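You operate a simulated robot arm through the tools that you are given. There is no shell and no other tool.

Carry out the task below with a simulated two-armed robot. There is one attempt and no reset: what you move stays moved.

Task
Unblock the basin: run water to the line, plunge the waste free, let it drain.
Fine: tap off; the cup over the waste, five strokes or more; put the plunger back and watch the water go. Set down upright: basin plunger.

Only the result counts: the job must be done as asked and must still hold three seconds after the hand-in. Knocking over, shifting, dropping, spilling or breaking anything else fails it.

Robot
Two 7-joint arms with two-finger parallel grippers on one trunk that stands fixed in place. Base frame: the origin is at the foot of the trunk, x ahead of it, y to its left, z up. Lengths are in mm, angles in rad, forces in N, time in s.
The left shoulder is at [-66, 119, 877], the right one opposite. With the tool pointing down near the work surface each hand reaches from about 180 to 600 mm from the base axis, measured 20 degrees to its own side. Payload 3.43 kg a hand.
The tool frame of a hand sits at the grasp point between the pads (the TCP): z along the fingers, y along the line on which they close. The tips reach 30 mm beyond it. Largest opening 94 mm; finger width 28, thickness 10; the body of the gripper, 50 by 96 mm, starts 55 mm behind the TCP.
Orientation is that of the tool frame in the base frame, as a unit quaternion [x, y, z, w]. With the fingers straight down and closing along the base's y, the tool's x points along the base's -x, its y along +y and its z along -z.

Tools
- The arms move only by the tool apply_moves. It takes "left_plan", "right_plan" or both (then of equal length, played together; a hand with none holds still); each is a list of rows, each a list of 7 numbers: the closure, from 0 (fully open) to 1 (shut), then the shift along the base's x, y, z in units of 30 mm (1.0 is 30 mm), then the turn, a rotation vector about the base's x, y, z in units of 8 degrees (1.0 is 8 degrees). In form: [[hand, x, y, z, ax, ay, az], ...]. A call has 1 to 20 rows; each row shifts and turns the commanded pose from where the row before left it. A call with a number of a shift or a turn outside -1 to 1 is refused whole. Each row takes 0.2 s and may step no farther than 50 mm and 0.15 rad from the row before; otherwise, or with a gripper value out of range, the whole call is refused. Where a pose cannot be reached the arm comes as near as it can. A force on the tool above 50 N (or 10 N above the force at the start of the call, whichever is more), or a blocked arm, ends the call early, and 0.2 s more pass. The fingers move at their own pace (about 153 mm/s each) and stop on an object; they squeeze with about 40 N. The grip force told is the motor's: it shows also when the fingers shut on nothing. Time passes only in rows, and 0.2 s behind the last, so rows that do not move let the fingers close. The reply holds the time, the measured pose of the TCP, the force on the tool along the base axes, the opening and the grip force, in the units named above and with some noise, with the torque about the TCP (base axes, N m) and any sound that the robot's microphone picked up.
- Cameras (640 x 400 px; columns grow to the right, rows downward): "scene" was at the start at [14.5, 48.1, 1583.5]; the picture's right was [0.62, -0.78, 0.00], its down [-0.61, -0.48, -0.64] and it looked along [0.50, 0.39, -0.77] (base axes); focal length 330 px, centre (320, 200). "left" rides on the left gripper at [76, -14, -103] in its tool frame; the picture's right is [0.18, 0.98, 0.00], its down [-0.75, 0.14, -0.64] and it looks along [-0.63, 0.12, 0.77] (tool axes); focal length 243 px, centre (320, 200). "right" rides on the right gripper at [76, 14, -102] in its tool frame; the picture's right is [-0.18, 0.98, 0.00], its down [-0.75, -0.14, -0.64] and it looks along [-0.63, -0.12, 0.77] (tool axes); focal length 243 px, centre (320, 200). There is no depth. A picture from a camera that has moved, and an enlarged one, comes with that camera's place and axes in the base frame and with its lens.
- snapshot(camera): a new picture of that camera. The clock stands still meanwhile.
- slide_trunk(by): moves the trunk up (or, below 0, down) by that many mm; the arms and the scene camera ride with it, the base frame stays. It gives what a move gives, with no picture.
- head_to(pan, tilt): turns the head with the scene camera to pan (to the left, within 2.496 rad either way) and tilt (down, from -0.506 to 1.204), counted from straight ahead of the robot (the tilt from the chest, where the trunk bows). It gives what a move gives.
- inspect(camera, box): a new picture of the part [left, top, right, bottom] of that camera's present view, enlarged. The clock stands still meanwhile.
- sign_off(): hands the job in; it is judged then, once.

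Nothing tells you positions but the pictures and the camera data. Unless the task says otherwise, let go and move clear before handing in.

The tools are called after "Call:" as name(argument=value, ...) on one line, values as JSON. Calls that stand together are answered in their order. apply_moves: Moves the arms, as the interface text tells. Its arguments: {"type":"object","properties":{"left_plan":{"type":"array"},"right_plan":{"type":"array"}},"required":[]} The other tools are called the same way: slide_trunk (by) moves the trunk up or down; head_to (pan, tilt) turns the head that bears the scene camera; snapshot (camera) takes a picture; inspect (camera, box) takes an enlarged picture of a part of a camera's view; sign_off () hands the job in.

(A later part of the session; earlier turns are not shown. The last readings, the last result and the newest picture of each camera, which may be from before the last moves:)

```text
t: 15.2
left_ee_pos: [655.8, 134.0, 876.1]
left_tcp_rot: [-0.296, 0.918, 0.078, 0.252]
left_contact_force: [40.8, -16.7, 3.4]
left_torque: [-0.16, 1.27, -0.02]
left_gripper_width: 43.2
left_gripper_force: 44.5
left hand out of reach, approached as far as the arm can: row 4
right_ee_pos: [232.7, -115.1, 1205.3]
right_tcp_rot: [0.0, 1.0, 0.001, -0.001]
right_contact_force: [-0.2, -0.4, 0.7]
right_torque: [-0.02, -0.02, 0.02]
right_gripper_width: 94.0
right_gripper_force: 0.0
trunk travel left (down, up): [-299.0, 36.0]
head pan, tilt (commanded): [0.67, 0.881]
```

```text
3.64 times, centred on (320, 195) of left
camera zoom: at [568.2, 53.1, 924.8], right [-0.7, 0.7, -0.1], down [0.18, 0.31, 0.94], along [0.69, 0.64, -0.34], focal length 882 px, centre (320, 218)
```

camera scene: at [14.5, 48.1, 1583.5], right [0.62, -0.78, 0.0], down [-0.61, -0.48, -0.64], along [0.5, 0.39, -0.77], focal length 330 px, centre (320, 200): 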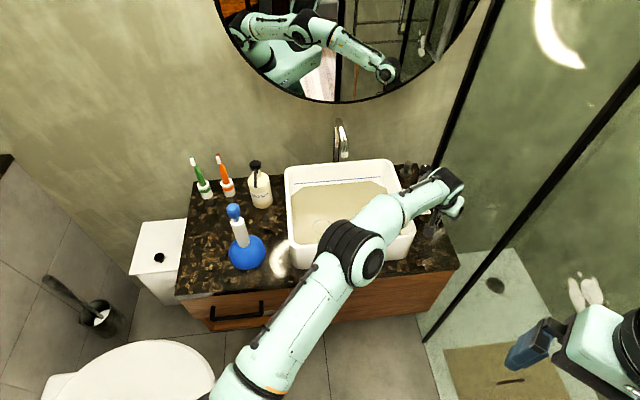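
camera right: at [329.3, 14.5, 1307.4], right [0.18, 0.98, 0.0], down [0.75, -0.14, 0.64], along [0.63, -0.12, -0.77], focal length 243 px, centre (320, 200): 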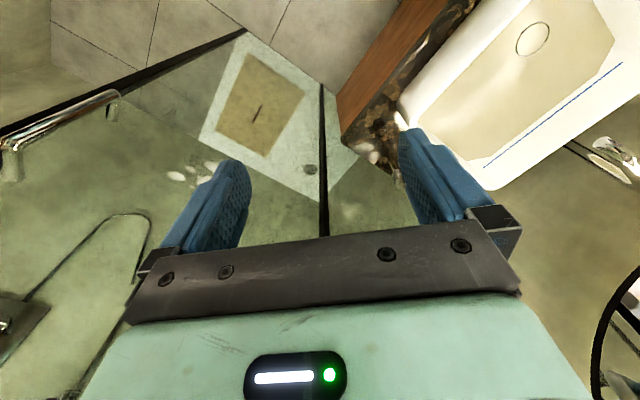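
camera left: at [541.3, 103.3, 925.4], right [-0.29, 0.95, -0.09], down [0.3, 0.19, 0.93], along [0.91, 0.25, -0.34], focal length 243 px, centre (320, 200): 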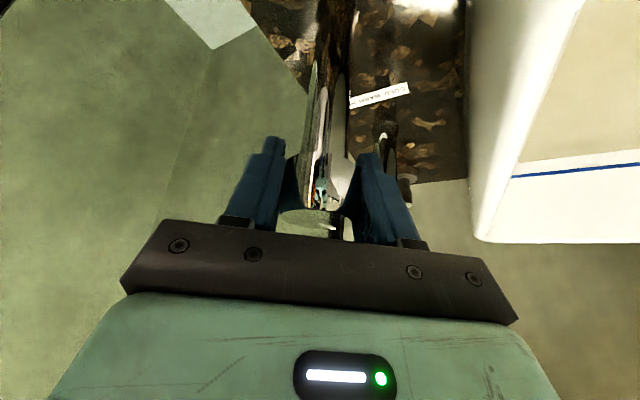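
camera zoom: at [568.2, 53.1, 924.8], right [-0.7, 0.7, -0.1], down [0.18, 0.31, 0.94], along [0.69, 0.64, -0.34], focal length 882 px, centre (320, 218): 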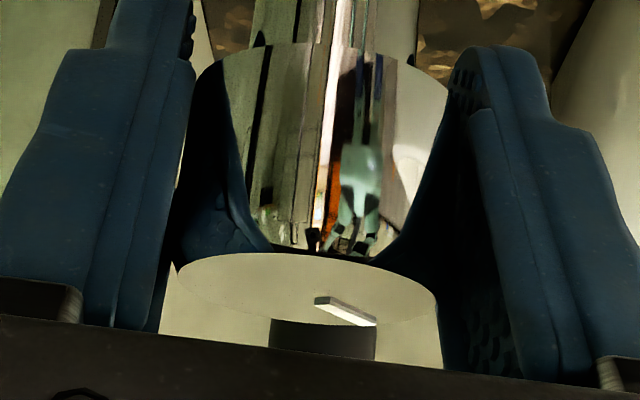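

The hand is near its reach limit and straining at 40 N. I'll ease back a few degrees and keep filling while I watch the gap to the blue line.

Call:
apply_moves(left_plan=[[0.75, 0, 0, 0, 0, 0, -0.5], [0.75, 0, 0, 0, 0, 0, -0.3], [0.75, 0, 0, 0, 0, 0, 0], [0.75, 0, 0, 0, 0, 0, 0], [0.75, 0, 0, 0, 0, 0, 0], [0.75, 0, 0, 0, 0, 0, 0], [0.75, 0, 0, 0, 0, 0, 0], [0.75, 0, 0, 0, 0, 0, 0], [0.75, 0, 0, 0, 0, 0, 0], [0.75, 0, 0, 0, 0, 0, 0], [0.75, 0, 0, 0, 0, 0, 0], [0.75, 0, 0, 0, 0, 0, 0], [0.75, 0, 0, 0, 0, 0, 0], [0.75, 0, 0, 0, 0, 0, 0], [0.75, 0, 0, 0, 0, 0, 0]])

Call:
inspect(camera="scene", box=[300, 170, 400, 210])

Call:
inspect(camera="scene", box=[270, 110, 470, 280])

```text
t: 18.4
left_ee_pos: [657.6, 134.1, 876.3]
left_tcp_rot: [-0.245, 0.933, 0.065, 0.257]
left_contact_force: [36.5, -14.8, 6.8]
left_torque: [0.24, 0.54, -0.05]
left_gripper_width: 43.2
left_gripper_force: 45.4
right_ee_pos: [232.6, -116.9, 1207.4]
right_tcp_rot: [0.001, 1.0, 0.0, -0.001]
right_contact_force: [-0.1, -0.5, 0.9]
right_torque: [0.0, 0.03, 0.0]
right_gripper_width: 94.0
right_gripper_force: 0.1
trunk travel left (down, up): [-299.0, 36.0]
head pan, tilt (commanded): [0.67, 0.881]
```

```text
6.40 times, centred on (350, 190) of scene
camera zoom: at [19.0, 45.9, 1583.6], right [0.62, -0.78, 0.0], down [-0.61, -0.48, -0.63], along [0.5, 0.4, -0.77], focal length 2114 px, centre (128, 264)
```

zoom: 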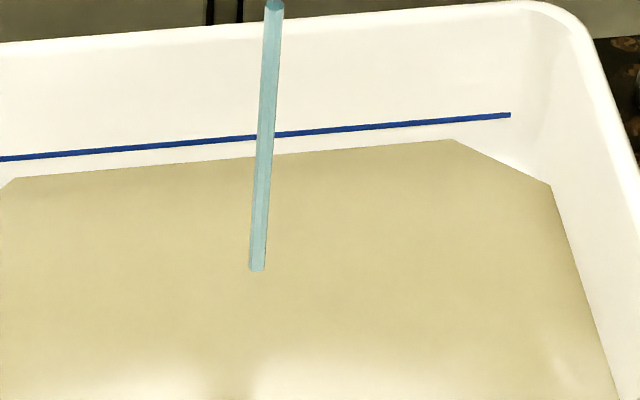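

```text
2.35 times, centred on (370, 195) of scene
camera zoom: at [19.0, 45.9, 1583.6], right [0.62, -0.78, 0.0], down [-0.61, -0.48, -0.63], along [0.5, 0.4, -0.77], focal length 777 px, centre (202, 212)
```

zoom: 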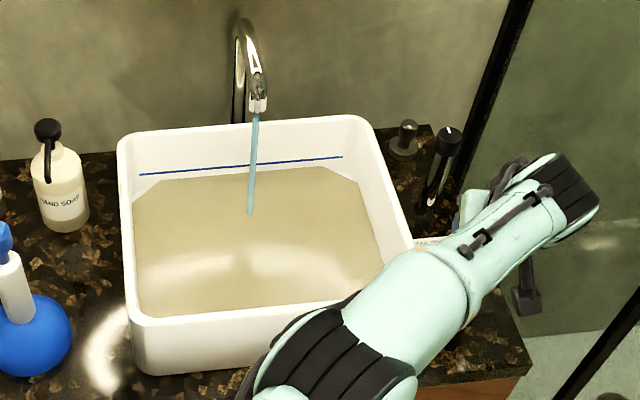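

Call:
apply_moves(left_plan=[[0.75, 0.15, 0, 0, 0, 0, 0], [0.75, 0, 0, 0, 0, 0, 0]])

```text
t: 19.0
left_ee_pos: [655.9, 134.2, 876.9]
left_tcp_rot: [-0.246, 0.934, 0.066, 0.252]
left_contact_force: [7.8, -15.2, 8.0]
left_torque: [0.54, -0.89, 0.0]
left_gripper_width: 43.2
left_gripper_force: 45.0
right_ee_pos: [227.6, -116.6, 1206.4]
right_tcp_rot: [0.0, 1.0, 0.001, 0.0]
right_contact_force: [-0.3, -0.9, 0.0]
right_torque: [-0.02, -0.02, -0.01]
right_gripper_width: 94.0
right_gripper_force: 0.0
trunk travel left (down, up): [-299.0, 36.0]
head pan, tilt (commanded): [0.67, 0.881]
```

Call:
apply_moves(left_plan=[[0.75, 0.04, -0.07, 0.04, 0, 0, 0], [0.75, 0, 0, 0, 0, 0, 0], [0.75, 0, 0, 0, 0, 0, 0], [0.75, 0, 0, 0, 0, 0, 0], [0.75, 0, 0, 0, 0, 0, 0], [0.75, 0, 0, 0, 0, 0, 0], [0.75, 0, 0, 0, 0, 0, 0], [0.75, 0, 0, 0, 0, 0, 0], [0.75, 0, 0, 0, 0, 0, 0], [0.75, 0, 0, 0, 0, 0, 0], [0.75, 0, 0, 0, 0, 0, 0], [0.75, 0, 0, 0, 0, 0, 0], [0.75, 0, 0, 0, 0, 0, 0], [0.75, 0, 0, 0, 0, 0, 0], [0.75, 0, 0, 0, 0, 0, 0], [0.75, 0, 0, 0, 0, 0, 0], [0.75, 0, 0, 0, 0, 0, 0], [0.75, 0, 0, 0, 0, 0, 0], [0.75, 0, 0, 0, 0, 0, 0], [0.75, 0, 0, 0, 0, 0, 0]])

Call:
inspect(camera="scene", box=[300, 170, 400, 210])

Call:
inspect(camera="scene", box=[350, 170, 390, 195])

```text
t: 23.2
left_ee_pos: [655.9, 134.4, 876.1]
left_tcp_rot: [-0.246, 0.934, 0.067, 0.251]
left_contact_force: [-15.4, -9.0, -13.2]
left_torque: [-0.39, 0.22, 0.01]
left_gripper_width: 42.8
left_gripper_force: 44.8
right_ee_pos: [226.5, -114.0, 1205.9]
right_tcp_rot: [0.0, 1.0, 0.0, 0.0]
right_contact_force: [-0.3, 0.1, 0.2]
right_torque: [0.02, 0.06, -0.02]
right_gripper_width: 94.0
right_gripper_force: 0.1
trunk travel left (down, up): [-299.0, 36.0]
head pan, tilt (commanded): [0.67, 0.881]
```

```text
6.40 times, centred on (350, 190) of scene
camera zoom: at [13.8, 47.3, 1583.5], right [0.62, -0.78, 0.0], down [-0.6, -0.48, -0.64], along [0.5, 0.4, -0.77], focal length 2114 px, centre (128, 264)
```

zoom: 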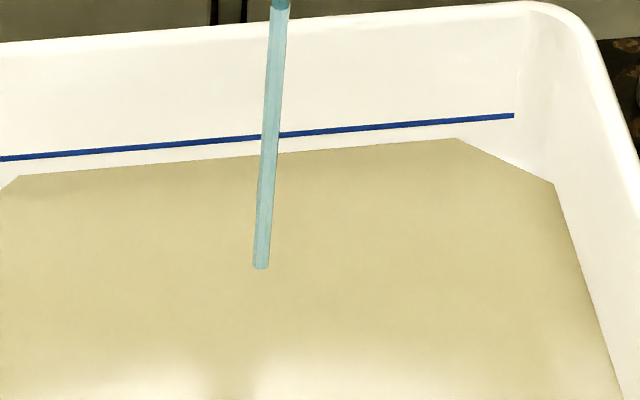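

```text
16.00 times, centred on (370, 182) of scene
camera zoom: at [13.8, 47.3, 1583.5], right [0.62, -0.78, 0.0], down [-0.6, -0.48, -0.64], along [0.5, 0.4, -0.77], focal length 5285 px, centre (-480, 480)
```

zoom: 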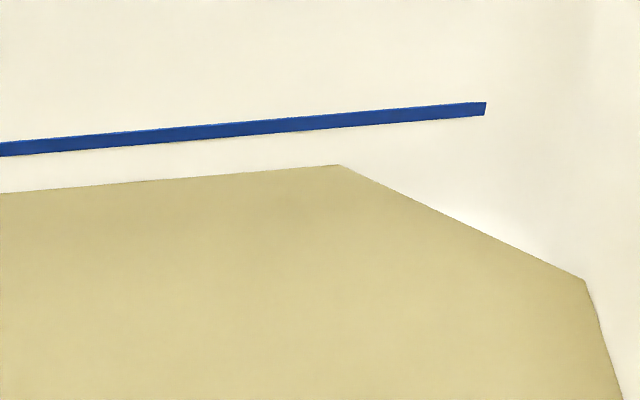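

The level is rising about 0.3 mm/s with roughly 14 mm to go. I'll keep holding and monitor it.

Call:
apply_moves(left_plan=[[0.75, -0.03, -0.03, -0.05, 0, 0, 0], [0.75, 0, 0, 0, 0, 0, 0], [0.75, 0, 0, 0, 0, 0, 0], [0.75, 0, 0, 0, 0, 0, 0], [0.75, 0, 0, 0, 0, 0, 0], [0.75, 0, 0, 0, 0, 0, 0], [0.75, 0, 0, 0, 0, 0, 0], [0.75, 0, 0, 0, 0, 0, 0], [0.75, 0, 0, 0, 0, 0, 0], [0.75, 0, 0, 0, 0, 0, 0], [0.75, 0, 0, 0, 0, 0, 0], [0.75, 0, 0, 0, 0, 0, 0], [0.75, 0, 0, 0, 0, 0, 0], [0.75, 0, 0, 0, 0, 0, 0], [0.75, 0, 0, 0, 0, 0, 0], [0.75, 0, 0, 0, 0, 0, 0], [0.75, 0, 0, 0, 0, 0, 0], [0.75, 0, 0, 0, 0, 0, 0], [0.75, 0, 0, 0, 0, 0, 0], [0.75, 0, 0, 0, 0, 0, 0]])

Call:
inspect(camera="scene", box=[350, 170, 390, 195])

```text
t: 27.4
left_ee_pos: [656.1, 133.9, 876.2]
left_tcp_rot: [-0.247, 0.933, 0.066, 0.253]
left_contact_force: [3.3, -1.4, 3.7]
left_torque: [0.11, -0.09, -0.01]
left_gripper_width: 43.2
left_gripper_force: 45.1
right_ee_pos: [228.3, -114.3, 1206.4]
right_tcp_rot: [0.0, 1.0, -0.001, 0.001]
right_contact_force: [0.4, 0.1, -0.1]
right_torque: [-0.01, 0.01, 0.0]
right_gripper_width: 94.1
right_gripper_force: 0.1
trunk travel left (down, up): [-299.0, 36.0]
head pan, tilt (commanded): [0.67, 0.881]
```

```text
16.00 times, centred on (370, 182) of scene
camera zoom: at [14.6, 47.9, 1583.6], right [0.62, -0.78, 0.0], down [-0.61, -0.48, -0.64], along [0.5, 0.39, -0.77], focal length 5285 px, centre (-480, 480)
```

zoom: 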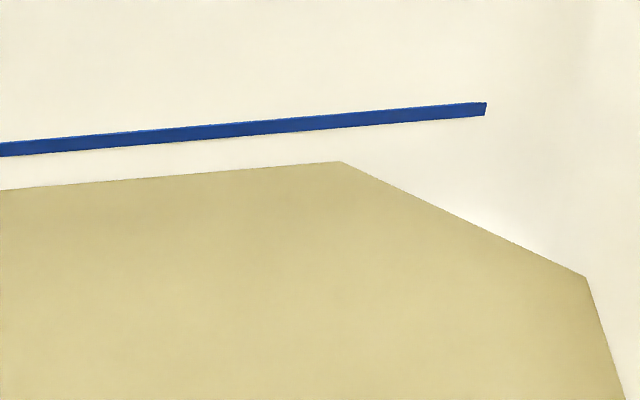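

Call:
apply_moves(left_plan=[[0.75, 0, 0, 0, 0, 0, 0], [0.75, 0, 0, 0, 0, 0, 0], [0.75, 0, 0, 0, 0, 0, 0], [0.75, 0, 0, 0, 0, 0, 0], [0.75, 0, 0, 0, 0, 0, 0], [0.75, 0, 0, 0, 0, 0, 0], [0.75, 0, 0, 0, 0, 0, 0], [0.75, 0, 0, 0, 0, 0, 0], [0.75, 0, 0, 0, 0, 0, 0], [0.75, 0, 0, 0, 0, 0, 0], [0.75, 0, 0, 0, 0, 0, 0], [0.75, 0, 0, 0, 0, 0, 0], [0.75, 0, 0, 0, 0, 0, 0], [0.75, 0, 0, 0, 0, 0, 0], [0.75, 0, 0, 0, 0, 0, 0], [0.75, 0, 0, 0, 0, 0, 0], [0.75, 0, 0, 0, 0, 0, 0], [0.75, 0, 0, 0, 0, 0, 0], [0.75, 0, 0, 0, 0, 0, 0], [0.75, 0, 0, 0, 0, 0, 0]])

Call:
apply_moves(left_plan=[[0.75, 0, 0, 0, 0, 0, 0], [0.75, 0, 0, 0, 0, 0, 0], [0.75, 0, 0, 0, 0, 0, 0], [0.75, 0, 0, 0, 0, 0, 0], [0.75, 0, 0, 0, 0, 0, 0], [0.75, 0, 0, 0, 0, 0, 0], [0.75, 0, 0, 0, 0, 0, 0], [0.75, 0, 0, 0, 0, 0, 0], [0.75, 0, 0, 0, 0, 0, 0], [0.75, 0, 0, 0, 0, 0, 0], [0.75, 0, 0, 0, 0, 0, 0], [0.75, 0, 0, 0, 0, 0, 0], [0.75, 0, 0, 0, 0, 0, 0], [0.75, 0, 0, 0, 0, 0, 0], [0.75, 0, 0, 0, 0, 0, 0], [0.75, 0, 0, 0, 0, 0, 0], [0.75, 0, 0, 0, 0, 0, 0], [0.75, 0, 0, 0, 0, 0, 0], [0.75, 0, 0, 0, 0, 0, 0], [0.75, 0, 0, 0, 0, 0, 0]])

Call:
inspect(camera="scene", box=[350, 170, 390, 195])

Call:
inspect(camera="scene", box=[270, 110, 470, 280])

```text
t: 31.6
left_ee_pos: [656.6, 133.7, 875.5]
left_tcp_rot: [-0.246, 0.933, 0.066, 0.253]
left_contact_force: [8.8, 0.8, 10.7]
left_torque: [0.08, -0.02, 0.03]
left_gripper_width: 43.0
left_gripper_force: 45.1
right_ee_pos: [228.0, -113.3, 1208.0]
right_tcp_rot: [-0.001, 1.0, 0.0, 0.0]
right_contact_force: [-0.8, 0.1, -0.5]
right_torque: [0.0, 0.01, 0.05]
right_gripper_width: 94.0
right_gripper_force: 0.1
trunk travel left (down, up): [-299.0, 36.0]
head pan, tilt (commanded): [0.67, 0.881]
```

```text
t: 35.8
left_ee_pos: [655.6, 133.5, 875.7]
left_tcp_rot: [-0.247, 0.933, 0.066, 0.253]
left_contact_force: [10.6, -0.1, 13.1]
left_torque: [0.03, 0.07, -0.01]
left_gripper_width: 43.0
left_gripper_force: 44.3
right_ee_pos: [228.6, -113.7, 1206.1]
right_tcp_rot: [0.0, 1.0, 0.0, -0.001]
right_contact_force: [0.5, -0.2, 0.5]
right_torque: [0.04, 0.02, -0.01]
right_gripper_width: 94.1
right_gripper_force: 0.1
trunk travel left (down, up): [-299.0, 36.0]
head pan, tilt (commanded): [0.67, 0.881]
```

```text
16.00 times, centred on (370, 182) of scene
camera zoom: at [14.5, 47.9, 1583.6], right [0.62, -0.78, 0.0], down [-0.61, -0.48, -0.64], along [0.5, 0.39, -0.77], focal length 5285 px, centre (-480, 480)
```

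zoom: 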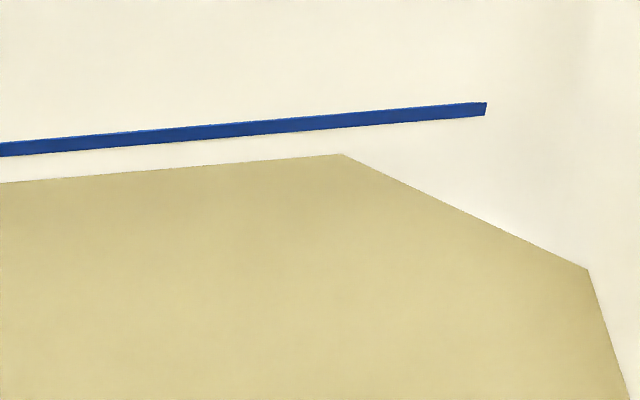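

```text
2.35 times, centred on (370, 195) of scene
camera zoom: at [14.5, 47.9, 1583.6], right [0.62, -0.78, 0.0], down [-0.61, -0.48, -0.64], along [0.5, 0.39, -0.77], focal length 777 px, centre (202, 212)
```

zoom: 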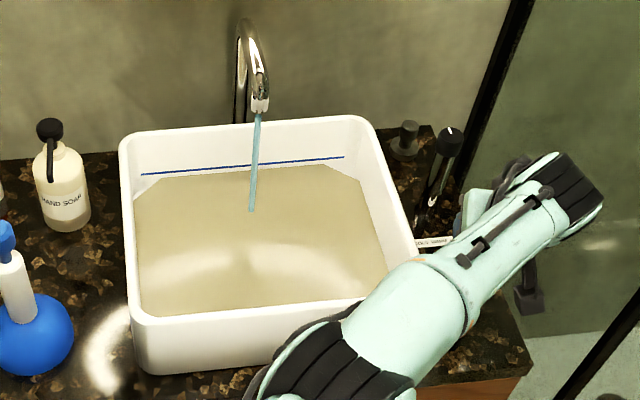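

The gap is closing at about 0.9 px/s, with 34 px left in this zoom. I'll keep filling.

Call:
apply_moves(left_plan=[[0.75, 0.03, 0, 0.04, 0, 0, 0], [0.75, 0, 0, 0, 0, 0, 0], [0.75, 0, 0, 0, 0, 0, 0], [0.75, 0, 0, 0, 0, 0, 0], [0.75, 0, 0, 0, 0, 0, 0], [0.75, 0, 0, 0, 0, 0, 0], [0.75, 0, 0, 0, 0, 0, 0], [0.75, 0, 0, 0, 0, 0, 0], [0.75, 0, 0, 0, 0, 0, 0], [0.75, 0, 0, 0, 0, 0, 0], [0.75, 0, 0, 0, 0, 0, 0], [0.75, 0, 0, 0, 0, 0, 0], [0.75, 0, 0, 0, 0, 0, 0], [0.75, 0, 0, 0, 0, 0, 0], [0.75, 0, 0, 0, 0, 0, 0], [0.75, 0, 0, 0, 0, 0, 0], [0.75, 0, 0, 0, 0, 0, 0], [0.75, 0, 0, 0, 0, 0, 0], [0.75, 0, 0, 0, 0, 0, 0], [0.75, 0, 0, 0, 0, 0, 0]])

Call:
apply_moves(left_plan=[[0.75, 0, 0, 0, 0, 0, 0], [0.75, 0, 0, 0, 0, 0, 0], [0.75, 0, 0, 0, 0, 0, 0], [0.75, 0, 0, 0, 0, 0, 0], [0.75, 0, 0, 0, 0, 0, 0], [0.75, 0, 0, 0, 0, 0, 0], [0.75, 0, 0, 0, 0, 0, 0], [0.75, 0, 0, 0, 0, 0, 0], [0.75, 0, 0, 0, 0, 0, 0], [0.75, 0, 0, 0, 0, 0, 0], [0.75, 0, 0, 0, 0, 0, 0], [0.75, 0, 0, 0, 0, 0, 0], [0.75, 0, 0, 0, 0, 0, 0], [0.75, 0, 0, 0, 0, 0, 0], [0.75, 0, 0, 0, 0, 0, 0], [0.75, 0, 0, 0, 0, 0, 0], [0.75, 0, 0, 0, 0, 0, 0], [0.75, 0, 0, 0, 0, 0, 0], [0.75, 0, 0, 0, 0, 0, 0], [0.75, 0, 0, 0, 0, 0, 0]])

Call:
apply_moves(left_plan=[[0.75, 0, 0, 0, 0, 0, 0], [0.75, 0, 0, 0, 0, 0, 0], [0.75, 0, 0, 0, 0, 0, 0], [0.75, 0, 0, 0, 0, 0, 0], [0.75, 0, 0, 0, 0, 0, 0], [0.75, 0, 0, 0, 0, 0, 0], [0.75, 0, 0, 0, 0, 0, 0], [0.75, 0, 0, 0, 0, 0, 0], [0.75, 0, 0, 0, 0, 0, 0], [0.75, 0, 0, 0, 0, 0, 0], [0.75, 0, 0, 0, 0, 0, 0], [0.75, 0, 0, 0, 0, 0, 0], [0.75, 0, 0, 0, 0, 0, 0], [0.75, 0, 0, 0, 0, 0, 0], [0.75, 0, 0, 0, 0, 0, 0], [0.75, 0, 0, 0, 0, 0, 0], [0.75, 0, 0, 0, 0, 0, 0], [0.75, 0, 0, 0, 0, 0, 0], [0.75, 0, 0, 0, 0, 0, 0], [0.75, 0, 0, 0, 0, 0, 0]])

Call:
inspect(camera="scene", box=[350, 170, 390, 195])

```text
t: 40.0
left_ee_pos: [656.0, 134.2, 876.1]
left_tcp_rot: [-0.246, 0.934, 0.066, 0.252]
left_contact_force: [-10.1, -1.2, -4.0]
left_torque: [-0.21, 0.12, -0.01]
left_gripper_width: 42.9
left_gripper_force: 45.2
right_ee_pos: [227.6, -113.7, 1206.1]
right_tcp_rot: [0.0, 1.0, 0.0, -0.001]
right_contact_force: [-0.2, -0.7, -0.1]
right_torque: [-0.02, -0.01, -0.03]
right_gripper_width: 93.9
right_gripper_force: 0.2
trunk travel left (down, up): [-299.0, 36.0]
head pan, tilt (commanded): [0.67, 0.881]
```

```text
t: 44.2
left_ee_pos: [656.7, 134.6, 875.0]
left_tcp_rot: [-0.246, 0.934, 0.066, 0.252]
left_contact_force: [-15.0, -2.4, -12.6]
left_torque: [0.02, -0.37, 0.01]
left_gripper_width: 43.1
left_gripper_force: 44.9
right_ee_pos: [227.7, -114.8, 1206.8]
right_tcp_rot: [-0.001, 1.0, 0.0, 0.0]
right_contact_force: [0.7, 0.1, 0.1]
right_torque: [0.02, 0.01, -0.01]
right_gripper_width: 93.8
right_gripper_force: 0.1
trunk travel left (down, up): [-299.0, 36.0]
head pan, tilt (commanded): [0.67, 0.881]
```

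```text
t: 48.4
left_ee_pos: [656.0, 133.4, 875.9]
left_tcp_rot: [-0.247, 0.933, 0.066, 0.252]
left_contact_force: [-14.3, -2.8, -12.0]
left_torque: [-0.04, -0.08, 0.01]
left_gripper_width: 43.0
left_gripper_force: 45.5
right_ee_pos: [227.0, -113.6, 1208.1]
right_tcp_rot: [0.0, 1.0, 0.0, 0.0]
right_contact_force: [-0.4, 0.5, -0.1]
right_torque: [-0.04, -0.01, -0.01]
right_gripper_width: 94.0
right_gripper_force: 0.0
trunk travel left (down, up): [-299.0, 36.0]
head pan, tilt (commanded): [0.67, 0.881]
```

```text
16.00 times, centred on (370, 182) of scene
camera zoom: at [13.7, 48.0, 1583.5], right [0.62, -0.78, 0.0], down [-0.6, -0.48, -0.64], along [0.5, 0.39, -0.77], focal length 5285 px, centre (-480, 480)
```

zoom: 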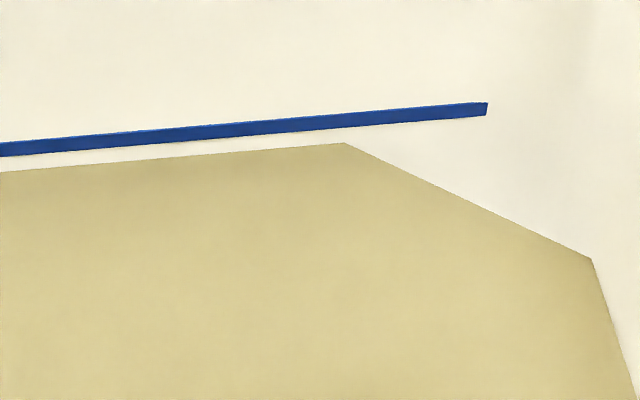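

Call:
apply_moves(left_plan=[[0.75, -0.03, 0, -0.03, 0, 0, 0], [0.75, 0, 0, 0, 0, 0, 0], [0.75, 0, 0, 0, 0, 0, 0], [0.75, 0, 0, 0, 0, 0, 0], [0.75, 0, 0, 0, 0, 0, 0], [0.75, 0, 0, 0, 0, 0, 0], [0.75, 0, 0, 0, 0, 0, 0], [0.75, 0, 0, 0, 0, 0, 0], [0.75, 0, 0, 0, 0, 0, 0], [0.75, 0, 0, 0, 0, 0, 0], [0.75, 0, 0, 0, 0, 0, 0], [0.75, 0, 0, 0, 0, 0, 0], [0.75, 0, 0, 0, 0, 0, 0], [0.75, 0, 0, 0, 0, 0, 0], [0.75, 0, 0, 0, 0, 0, 0], [0.75, 0, 0, 0, 0, 0, 0], [0.75, 0, 0, 0, 0, 0, 0], [0.75, 0, 0, 0, 0, 0, 0], [0.75, 0, 0, 0, 0, 0, 0], [0.75, 0, 0, 0, 0, 0, 0]])

Call:
apply_moves(left_plan=[[0.75, 0, 0, 0, 0, 0, 0], [0.75, 0, 0, 0, 0, 0, 0], [0.75, 0, 0, 0, 0, 0, 0], [0.75, 0, 0, 0, 0, 0, 0], [0.75, 0, 0, 0, 0, 0, 0], [0.75, 0, 0, 0, 0, 0, 0], [0.75, 0, 0, 0, 0, 0, 0], [0.75, 0, 0, 0, 0, 0, 0], [0.75, 0, 0, 0, 0, 0, 0], [0.75, 0, 0, 0, 0, 0, 0], [0.75, 0, 0, 0, 0, 0, 0], [0.75, 0, 0, 0, 0, 0, 0], [0.75, 0, 0, 0, 0, 0, 0], [0.75, 0, 0, 0, 0, 0, 0], [0.75, 0, 0, 0, 0, 0, 0], [0.75, 0, 0, 0, 0, 0, 0], [0.75, 0, 0, 0, 0, 0, 0], [0.75, 0, 0, 0, 0, 0, 0], [0.75, 0, 0, 0, 0, 0, 0], [0.75, 0, 0, 0, 0, 0, 0]])

Call:
apply_moves(left_plan=[[0.75, 0, 0, 0, 0, 0, 0], [0.75, 0, 0, 0, 0, 0, 0], [0.75, 0, 0, 0, 0, 0, 0], [0.75, 0, 0, 0, 0, 0, 0], [0.75, 0, 0, 0, 0, 0, 0], [0.75, 0, 0, 0, 0, 0, 0], [0.75, 0, 0, 0, 0, 0, 0], [0.75, 0, 0, 0, 0, 0, 0], [0.75, 0, 0, 0, 0, 0, 0], [0.75, 0, 0, 0, 0, 0, 0], [0.75, 0, 0, 0, 0, 0, 0], [0.75, 0, 0, 0, 0, 0, 0], [0.75, 0, 0, 0, 0, 0, 0], [0.75, 0, 0, 0, 0, 0, 0], [0.75, 0, 0, 0, 0, 0, 0], [0.75, 0, 0, 0, 0, 0, 0], [0.75, 0, 0, 0, 0, 0, 0], [0.75, 0, 0, 0, 0, 0, 0], [0.75, 0, 0, 0, 0, 0, 0], [0.75, 0, 0, 0, 0, 0, 0]])

Call:
inspect(camera="scene", box=[350, 170, 390, 195])

```text
t: 52.6
left_ee_pos: [657.4, 134.5, 875.1]
left_tcp_rot: [-0.246, 0.933, 0.066, 0.252]
left_contact_force: [2.6, -1.2, 2.2]
left_torque: [0.25, -0.24, 0.01]
left_gripper_width: 42.9
left_gripper_force: 45.5
right_ee_pos: [228.3, -114.7, 1205.5]
right_tcp_rot: [0.0, 1.0, 0.0, 0.0]
right_contact_force: [0.4, -0.1, 0.0]
right_torque: [-0.01, 0.02, 0.02]
right_gripper_width: 94.0
right_gripper_force: 0.1
trunk travel left (down, up): [-299.0, 36.0]
head pan, tilt (commanded): [0.67, 0.881]
```

```text
t: 56.8
left_ee_pos: [656.6, 134.4, 876.4]
left_tcp_rot: [-0.247, 0.933, 0.066, 0.254]
left_contact_force: [7.0, 0.2, 10.9]
left_torque: [0.03, 0.05, 0.01]
left_gripper_width: 42.9
left_gripper_force: 44.9
right_ee_pos: [227.6, -114.5, 1206.3]
right_tcp_rot: [-0.001, 1.0, 0.0, 0.0]
right_contact_force: [0.6, -0.4, 0.4]
right_torque: [0.01, 0.03, 0.0]
right_gripper_width: 94.1
right_gripper_force: 0.0
trunk travel left (down, up): [-299.0, 36.0]
head pan, tilt (commanded): [0.67, 0.881]
```

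```text
t: 61.0
left_ee_pos: [656.5, 132.7, 876.5]
left_tcp_rot: [-0.246, 0.933, 0.066, 0.253]
left_contact_force: [9.7, 1.7, 12.1]
left_torque: [0.03, 0.05, -0.01]
left_gripper_width: 43.0
left_gripper_force: 45.0
right_ee_pos: [227.9, -115.2, 1206.3]
right_tcp_rot: [0.001, 1.0, 0.0, -0.001]
right_contact_force: [-0.4, 0.4, 0.0]
right_torque: [-0.03, -0.03, 0.0]
right_gripper_width: 93.9
right_gripper_force: 0.0
trunk travel left (down, up): [-299.0, 36.0]
head pan, tilt (commanded): [0.67, 0.881]
```

```text
16.00 times, centred on (370, 182) of scene
camera zoom: at [14.4, 47.9, 1583.6], right [0.62, -0.78, 0.0], down [-0.61, -0.48, -0.64], along [0.5, 0.39, -0.77], focal length 5285 px, centre (-480, 480)
```

zoom: 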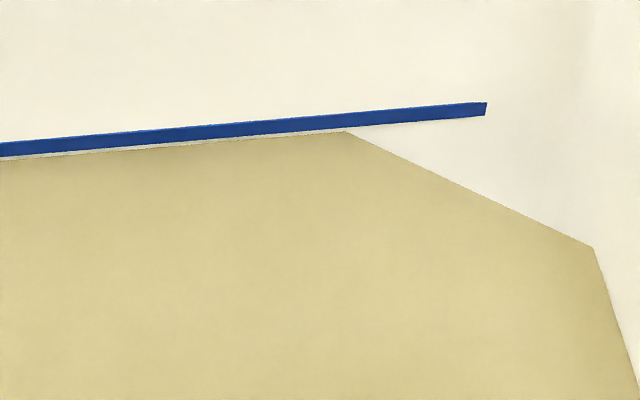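

About 11 px to the line centre. I'll fill two more stretches and then check.

Call:
apply_moves(left_plan=[[0.75, 0.03, 0, 0.03, 0, 0, 0], [0.75, 0, 0, 0, 0, 0, 0], [0.75, 0, 0, 0, 0, 0, 0], [0.75, 0, 0, 0, 0, 0, 0], [0.75, 0, 0, 0, 0, 0, 0], [0.75, 0, 0, 0, 0, 0, 0], [0.75, 0, 0, 0, 0, 0, 0], [0.75, 0, 0, 0, 0, 0, 0], [0.75, 0, 0, 0, 0, 0, 0], [0.75, 0, 0, 0, 0, 0, 0], [0.75, 0, 0, 0, 0, 0, 0], [0.75, 0, 0, 0, 0, 0, 0], [0.75, 0, 0, 0, 0, 0, 0], [0.75, 0, 0, 0, 0, 0, 0], [0.75, 0, 0, 0, 0, 0, 0], [0.75, 0, 0, 0, 0, 0, 0], [0.75, 0, 0, 0, 0, 0, 0], [0.75, 0, 0, 0, 0, 0, 0], [0.75, 0, 0, 0, 0, 0, 0], [0.75, 0, 0, 0, 0, 0, 0]])

Call:
apply_moves(left_plan=[[0.75, 0, 0, 0, 0, 0, 0], [0.75, 0, 0, 0, 0, 0, 0], [0.75, 0, 0, 0, 0, 0, 0], [0.75, 0, 0, 0, 0, 0, 0], [0.75, 0, 0, 0, 0, 0, 0], [0.75, 0, 0, 0, 0, 0, 0], [0.75, 0, 0, 0, 0, 0, 0], [0.75, 0, 0, 0, 0, 0, 0], [0.75, 0, 0, 0, 0, 0, 0], [0.75, 0, 0, 0, 0, 0, 0], [0.75, 0, 0, 0, 0, 0, 0], [0.75, 0, 0, 0, 0, 0, 0], [0.75, 0, 0, 0, 0, 0, 0], [0.75, 0, 0, 0, 0, 0, 0], [0.75, 0, 0, 0, 0, 0, 0], [0.75, 0, 0, 0, 0, 0, 0], [0.75, 0, 0, 0, 0, 0, 0], [0.75, 0, 0, 0, 0, 0, 0], [0.75, 0, 0, 0, 0, 0, 0], [0.75, 0, 0, 0, 0, 0, 0]])

Call:
inspect(camera="scene", box=[350, 170, 390, 195])

Call:
inspect(camera="scene", box=[310, 170, 350, 195])

```text
t: 65.2
left_ee_pos: [656.0, 133.9, 875.8]
left_tcp_rot: [-0.246, 0.934, 0.066, 0.251]
left_contact_force: [-11.5, -2.9, -7.7]
left_torque: [-0.18, 0.12, -0.01]
left_gripper_width: 43.1
left_gripper_force: 45.0
right_ee_pos: [226.6, -114.8, 1207.1]
right_tcp_rot: [0.0, 1.0, -0.001, 0.0]
right_contact_force: [-0.3, -0.8, 0.8]
right_torque: [0.0, 0.0, -0.02]
right_gripper_width: 93.9
right_gripper_force: 0.0
trunk travel left (down, up): [-299.0, 36.0]
head pan, tilt (commanded): [0.67, 0.881]
```

```text
t: 69.4
left_ee_pos: [656.7, 134.5, 876.5]
left_tcp_rot: [-0.247, 0.933, 0.067, 0.252]
left_contact_force: [-14.6, -4.7, -12.6]
left_torque: [0.0, -0.18, 0.0]
left_gripper_width: 43.1
left_gripper_force: 44.9
right_ee_pos: [226.9, -115.6, 1206.6]
right_tcp_rot: [0.001, 1.0, 0.0, 0.0]
right_contact_force: [-0.7, -0.2, 0.5]
right_torque: [0.0, 0.01, 0.0]
right_gripper_width: 93.9
right_gripper_force: 0.0
trunk travel left (down, up): [-299.0, 36.0]
head pan, tilt (commanded): [0.67, 0.881]
```

```text
16.00 times, centred on (370, 182) of scene
camera zoom: at [13.8, 47.8, 1583.5], right [0.62, -0.78, 0.0], down [-0.6, -0.48, -0.64], along [0.5, 0.39, -0.77], focal length 5285 px, centre (-480, 480)
```

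zoom: 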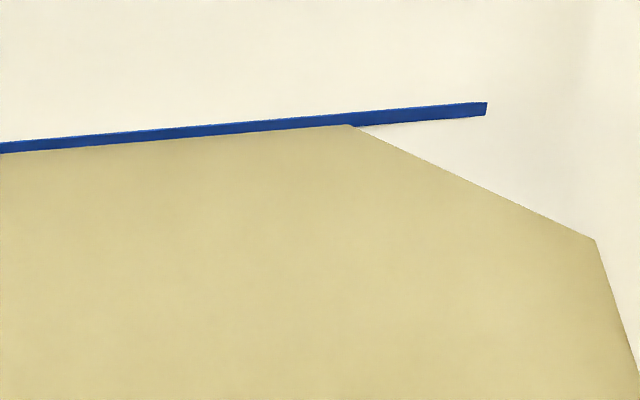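

```text
16.00 times, centred on (330, 182) of scene
camera zoom: at [13.8, 47.8, 1583.5], right [0.62, -0.78, 0.0], down [-0.6, -0.48, -0.64], along [0.5, 0.39, -0.77], focal length 5285 px, centre (160, 480)
```

zoom: 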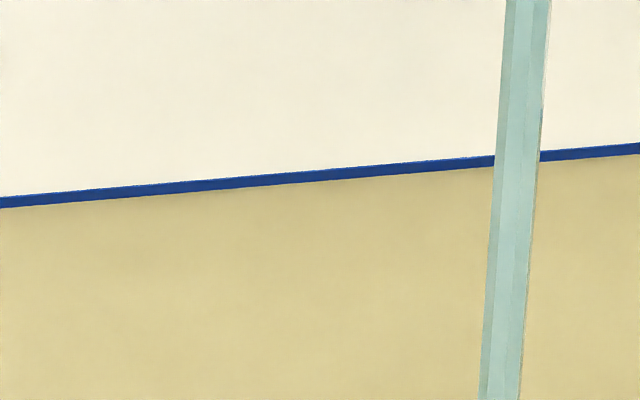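

The water is touching the lower edge of the line. I'll wait about 3 more seconds, then turn clockwise back to off.

Call:
apply_moves(left_plan=[[0.75, -0.03, -0.01, -0.03, 0, 0, 0], [0.75, 0, 0, 0, 0, 0, 0], [0.75, 0, 0, 0, 0, 0, 0], [0.75, 0, 0, 0, 0, 0, 0], [0.75, 0, 0, 0, 0, 0, 0], [0.75, 0, 0, 0, 0, 0, 0], [0.75, 0, 0, 0, 0, 0, 0], [0.75, 0, 0, 0, 0, 0, 0], [0.75, 0, 0, 0, 0, 0, 0], [0.75, 0, 0, 0, 0, 0, 0], [0.75, 0, 0, 0, 0, 0, 0], [0.75, 0, 0, 0, 0, 0, 0], [0.75, 0, 0, 0, 0, 0, 0], [0.75, 0, 0, 0, 0, 0, 0], [0.75, 0, 0, 0, 0, 0, -0.7], [0.75, 0, 0, 0, 0, 0, -0.7], [0.75, 0, 0, 0, 0, 0, -0.7], [0.75, 0, 0, 0, 0, 0, -0.7], [0.75, 0, 0, 0, 0, 0, -0.7], [0.75, 0, 0, 0, 0, 0, 0]])

Call:
inspect(camera="scene", box=[350, 170, 390, 195])

Call:
inspect(camera="scene", box=[270, 110, 470, 280])

Call:
inspect(camera="left", box=[260, 140, 380, 250])

```text
t: 73.6
left_ee_pos: [656.5, 134.7, 876.5]
left_tcp_rot: [-0.013, 0.965, 0.003, 0.261]
left_contact_force: [2.5, 9.5, 6.4]
left_torque: [-0.08, 0.85, 0.04]
left_gripper_width: 42.9
left_gripper_force: 45.5
right_ee_pos: [227.9, -113.6, 1207.1]
right_tcp_rot: [0.0, 1.0, 0.0, 0.0]
right_contact_force: [-0.3, 0.0, 0.4]
right_torque: [-0.01, 0.0, 0.01]
right_gripper_width: 94.0
right_gripper_force: 0.1
trunk travel left (down, up): [-299.0, 36.0]
head pan, tilt (commanded): [0.67, 0.881]
```

```text
16.00 times, centred on (370, 182) of scene
camera zoom: at [14.3, 49.2, 1583.5], right [0.62, -0.78, 0.0], down [-0.6, -0.48, -0.64], along [0.5, 0.39, -0.77], focal length 5285 px, centre (-480, 480)
```

zoom: 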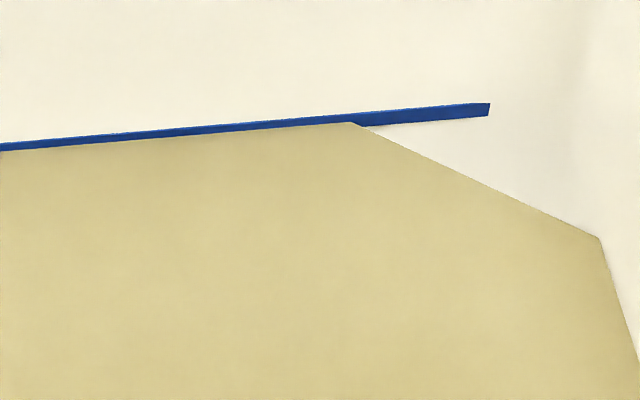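

```text
2.35 times, centred on (370, 195) of scene
camera zoom: at [14.3, 49.2, 1583.5], right [0.62, -0.78, 0.0], down [-0.6, -0.48, -0.64], along [0.5, 0.39, -0.77], focal length 777 px, centre (202, 212)
```

zoom: 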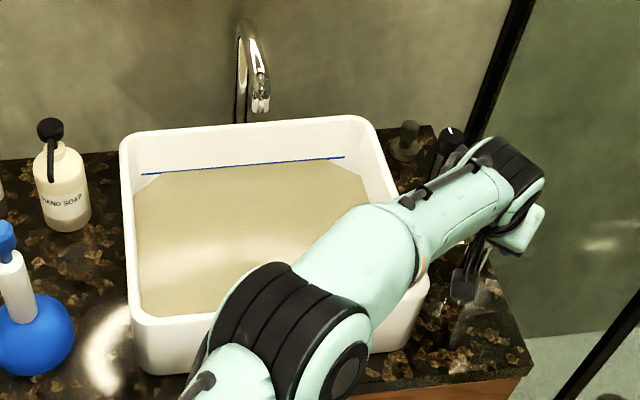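

```text
3.64 times, centred on (320, 195) of left
camera zoom: at [538.0, 116.2, 925.4], right [-0.19, 0.98, -0.09], down [0.32, 0.15, 0.93], along [0.93, 0.14, -0.34], focal length 882 px, centre (320, 218)
```

zoom: 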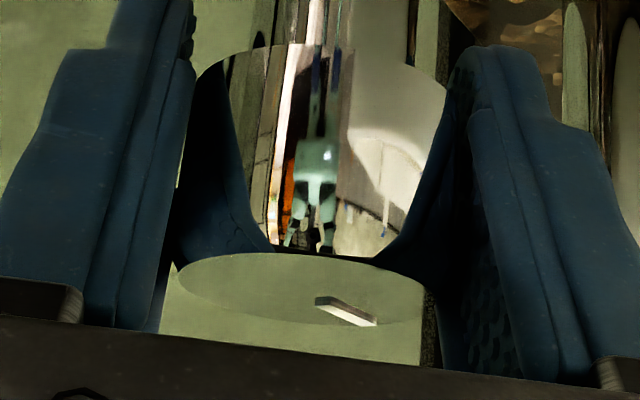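

The stream has stopped and the level is on the line. I'll turn the last ~1.5° to the original off position, then hold to see that the level stays put.

Call:
apply_moves(left_plan=[[0.75, 0, 0, 0, 0, 0, -0.2], [0.75, 0, 0, 0, 0, 0, 0], [0.75, 0, 0, 0, 0, 0, 0], [0.75, 0, 0, 0, 0, 0, 0]])

Call:
inspect(camera="scene", box=[330, 110, 370, 180])

Call:
inspect(camera="scene", box=[350, 170, 390, 195])

Call:
inspect(camera="left", box=[260, 140, 380, 250])

```text
t: 74.6
left_ee_pos: [656.5, 134.7, 876.3]
left_tcp_rot: [-0.001, 0.965, 0.0, 0.261]
left_contact_force: [2.2, 9.6, 5.4]
left_torque: [0.12, -0.14, 0.21]
left_gripper_width: 42.9
left_gripper_force: 45.0
right_ee_pos: [227.6, -113.2, 1207.3]
right_tcp_rot: [0.001, 1.0, 0.001, 0.001]
right_contact_force: [0.6, 0.3, 0.8]
right_torque: [0.01, 0.01, 0.01]
right_gripper_width: 94.2
right_gripper_force: 0.1
trunk travel left (down, up): [-299.0, 36.0]
head pan, tilt (commanded): [0.67, 0.881]
```

```text
5.71 times, centred on (350, 145) of scene
camera zoom: at [14.1, 49.4, 1583.5], right [0.62, -0.78, 0.0], down [-0.6, -0.48, -0.64], along [0.5, 0.39, -0.77], focal length 1888 px, centre (149, 514)
```

zoom: 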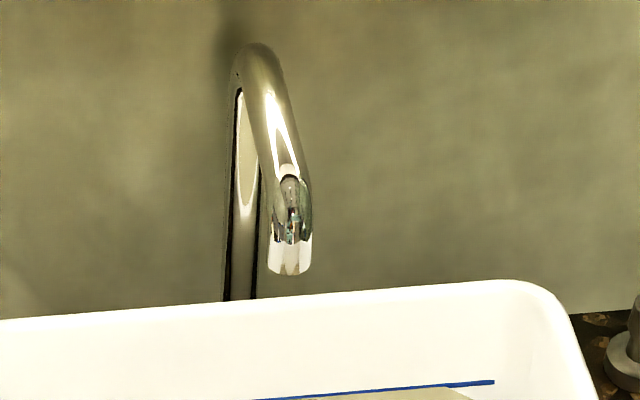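

```text
16.00 times, centred on (370, 182) of scene
camera zoom: at [14.1, 49.4, 1583.5], right [0.62, -0.78, 0.0], down [-0.6, -0.48, -0.64], along [0.5, 0.39, -0.77], focal length 5285 px, centre (-480, 480)
```

zoom: 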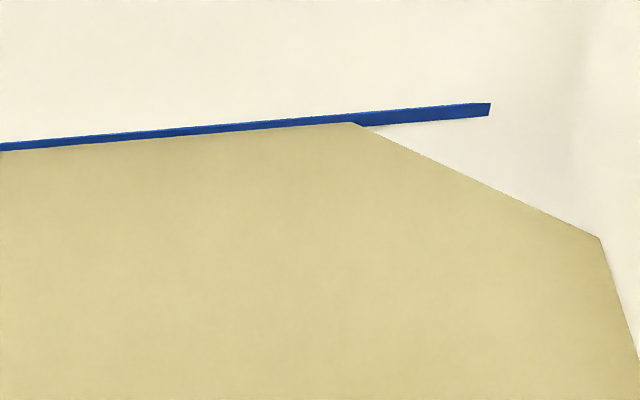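

```text
3.64 times, centred on (320, 195) of left
camera zoom: at [537.6, 119.4, 925.4], right [-0.16, 0.98, -0.09], down [0.33, 0.14, 0.93], along [0.93, 0.12, -0.34], focal length 882 px, centre (320, 218)
```

zoom: 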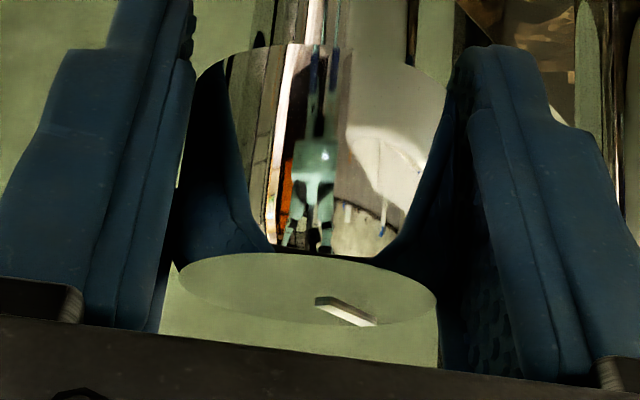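

The tap is at its off stop. The level is a hair below the line's centre, so I'll give one short extra run of about 3 s to bring it to mid-line, ending off again.

Call:
apply_moves(left_plan=[[0.75, 0, 0, 0, 0, 0, 0.7], [0.75, 0, 0, 0, 0, 0, 0.7], [0.75, 0, 0, 0, 0, 0, 0.7], [0.75, 0, 0, 0, 0, 0, 0.7], [0.75, 0, 0, 0, 0, 0, 0.7], [0.75, 0, 0, 0, 0, 0, 0], [0.75, 0, 0, 0, 0, 0, 0], [0.75, 0, 0, 0, 0, 0, 0], [0.75, 0, 0, 0, 0, 0, 0], [0.75, 0, 0, 0, 0, 0, 0], [0.75, 0, 0, 0, 0, 0, 0], [0.75, 0, 0, 0, 0, 0, 0], [0.75, 0, 0, 0, 0, 0, 0], [0.75, 0, 0, 0, 0, 0, 0], [0.75, 0, 0, 0, 0, 0, -0.7], [0.75, 0, 0, 0, 0, 0, -0.7], [0.75, 0, 0, 0, 0, 0, -0.7], [0.75, 0, 0, 0, 0, 0, -0.7], [0.75, 0, 0, 0, 0, 0, -0.7], [0.75, 0, 0, 0, 0, 0, -0.05]])

Call:
inspect(camera="scene", box=[350, 170, 390, 195])

Call:
inspect(camera="scene", box=[330, 110, 370, 180])

```text
t: 78.8
left_ee_pos: [656.5, 134.7, 875.2]
left_tcp_rot: [0.004, 0.965, -0.002, 0.261]
left_contact_force: [5.1, 12.0, 11.5]
left_torque: [0.04, 0.1, 0.49]
left_gripper_width: 42.9
left_gripper_force: 45.1
right_ee_pos: [227.4, -114.8, 1207.1]
right_tcp_rot: [-0.001, 1.0, -0.001, 0.0]
right_contact_force: [-0.3, 0.0, -0.6]
right_torque: [0.01, 0.03, 0.01]
right_gripper_width: 93.8
right_gripper_force: 0.0
trunk travel left (down, up): [-299.0, 36.0]
head pan, tilt (commanded): [0.67, 0.881]
```

```text
16.00 times, centred on (370, 182) of scene
camera zoom: at [13.9, 49.5, 1583.5], right [0.62, -0.78, 0.0], down [-0.6, -0.48, -0.64], along [0.5, 0.39, -0.77], focal length 5285 px, centre (-480, 480)
```

zoom: 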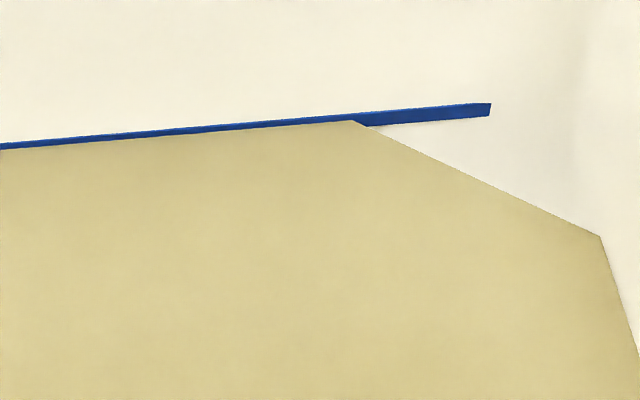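

```text
5.71 times, centred on (350, 145) of scene
camera zoom: at [13.9, 49.5, 1583.5], right [0.62, -0.78, 0.0], down [-0.6, -0.48, -0.64], along [0.5, 0.39, -0.77], focal length 1888 px, centre (149, 514)
```

zoom: 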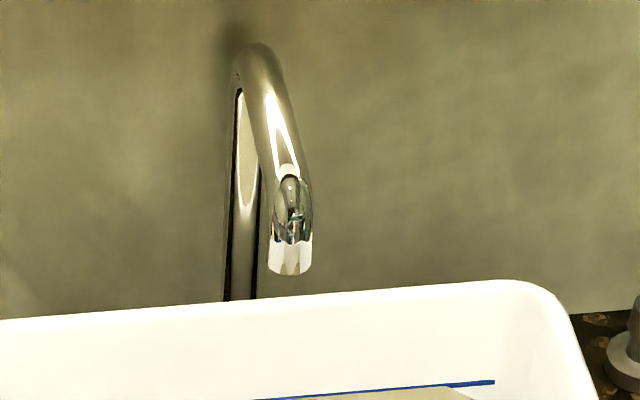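

The level is mid-line and the tap is at its stop with no stream. I'll release the knob and rise clear.

Call:
apply_moves(left_plan=[[0.5, 0, 0, 0, 0, 0, 0], [0.2, 0, 0, 0, 0, 0, 0], [0.2, 0, 0, 0, 0, 0, 0], [0.2, 0, 0, 0.5, 0, 0, 0], [0.2, -0.1, 0, 0.9, 0, 0, 0], [0.2, -0.2, 0, 1, 0, 0, 0], [0.2, -0.3, 0, 1, 0, 0, 0], [0.2, -0.5, 0, 1, 0, 0, 0], [0.2, 0, 0, 0, 0, 0, 0]])

Call:
snapshot(camera="left")

Call:
snapshot(camera="scene")

```text
t: 80.8
left_ee_pos: [623.3, 134.4, 1007.0]
left_tcp_rot: [0.002, 0.965, -0.001, 0.261]
left_contact_force: [0.1, 0.2, -0.7]
left_torque: [-0.01, -0.01, -0.02]
left_gripper_width: 75.5
left_gripper_force: 0.0
right_ee_pos: [228.7, -114.0, 1205.8]
right_tcp_rot: [0.0, 1.0, 0.0, 0.001]
right_contact_force: [0.6, 0.1, -0.2]
right_torque: [-0.02, 0.02, -0.02]
right_gripper_width: 94.0
right_gripper_force: 0.0
trunk travel left (down, up): [-299.0, 36.0]
head pan, tilt (commanded): [0.67, 0.881]
```

```text
taken
camera left: at [503.9, 119.8, 1056.6], right [-0.15, 0.98, -0.09], down [0.33, 0.14, 0.93], along [0.93, 0.11, -0.34], focal length 243 px, centre (320, 200)
```

left: 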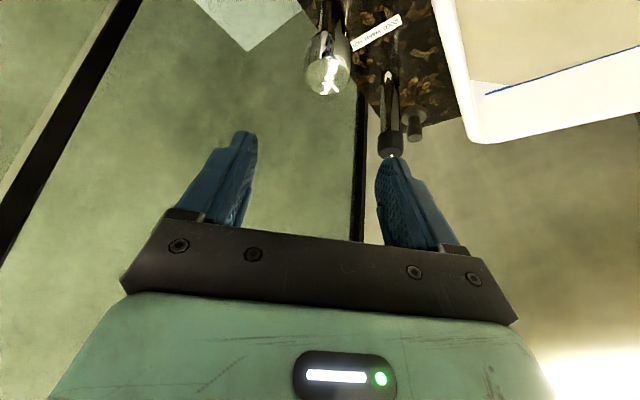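

```text
taken
camera scene: at [15.0, 48.1, 1583.5], right [0.62, -0.78, 0.0], down [-0.61, -0.48, -0.64], along [0.5, 0.39, -0.77], focal length 330 px, centre (320, 200)
```

scene: 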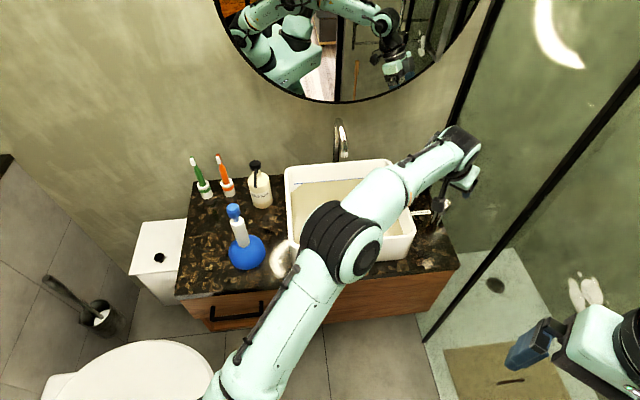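

The tap is released and still off. Next the plunger: I'll pull the left hand back high, yaw to face the vanity, and pitch it so it can grip the white handle from the front.

Call:
apply_moves(left_plan=[[0.1, -0.8, 0, 0.5, 0, 0, 0.4], [0.0, -1, 0, 0.5, 0, 0, 0.5], [0, -1, 0, 0.5, 0, 0, 0.5], [0, -1, 0, 0.5, 0, 0, 0.5], [0, -1, 0, 0.5, 0, 0, 0.5], [0, -1, 0, 0.5, 0, 0, 0.5], [0, -1, 0, 0.4, 0, 0, 0.5], [0, -1, 0, 0.4, 0, 0, 0.5], [0, -1, 0, 0, 0, 0, 0.6], [0, -1, 0, 0, 0, 0, 0.6], [0, -1, 0, 0, 0, 0, 0.53], [0, 0, 0, 0, 0.44, -0.44, 0], [0, 0, 0, 0, 0.44, -0.44, 0], [0, 0, 0, 0, 0.45, -0.45, 0], [0, 0, 0, 0, 0, 0, 0]])

Call:
snapshot(camera="scene")

Call:
snapshot(camera="left")

Call:
inspect(camera="scene", box=[380, 150, 480, 250])

```text
t: 84.0
left_ee_pos: [299.9, 132.9, 1123.0]
left_tcp_rot: [-0.35, 0.853, 0.147, 0.357]
left_contact_force: [1.0, -0.7, -0.1]
left_torque: [0.0, 0.0, -0.06]
left_gripper_width: 94.2
left_gripper_force: 0.0
right_ee_pos: [228.0, -114.2, 1206.5]
right_tcp_rot: [-0.001, 1.0, 0.0, 0.001]
right_contact_force: [0.4, 0.0, -0.2]
right_torque: [-0.02, 0.01, 0.0]
right_gripper_width: 94.1
right_gripper_force: 0.1
trunk travel left (down, up): [-299.0, 36.0]
head pan, tilt (commanded): [0.67, 0.881]
```

```text
taken
camera scene: at [14.4, 48.3, 1583.5], right [0.62, -0.78, 0.0], down [-0.61, -0.48, -0.64], along [0.5, 0.39, -0.77], focal length 330 px, centre (320, 200)
```

scene: 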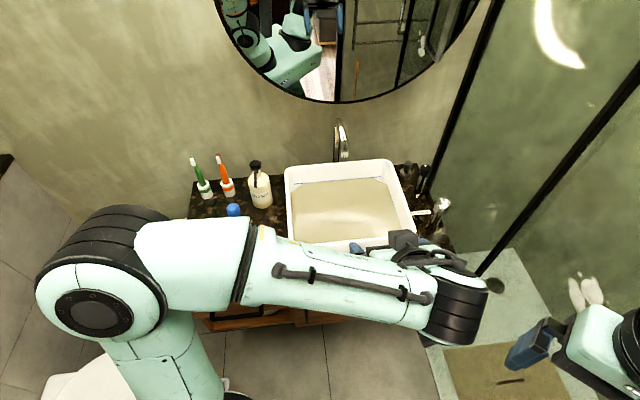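

```text
taken
camera left: at [218.1, 33.1, 1138.9], right [-0.78, 0.61, -0.13], down [-0.05, 0.15, 0.99], along [0.62, 0.78, -0.09], focal length 243 px, centre (320, 200)
```

left: 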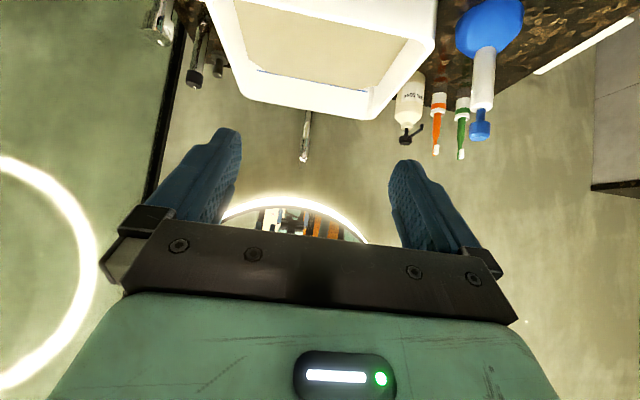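

```text
4.00 times, centred on (430, 200) of scene
camera zoom: at [14.4, 48.3, 1583.5], right [0.62, -0.78, 0.0], down [-0.61, -0.48, -0.64], along [0.5, 0.39, -0.77], focal length 1321 px, centre (-120, 200)
```

zoom: 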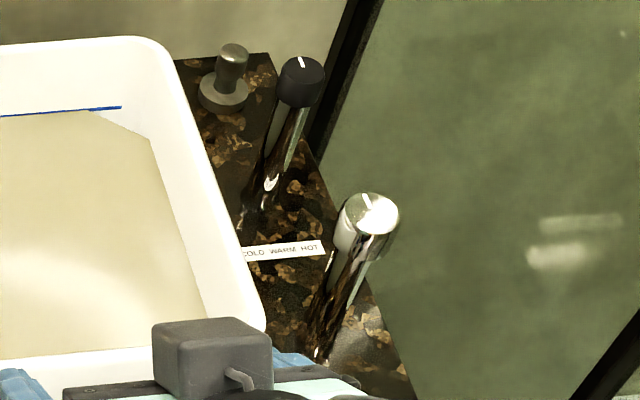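

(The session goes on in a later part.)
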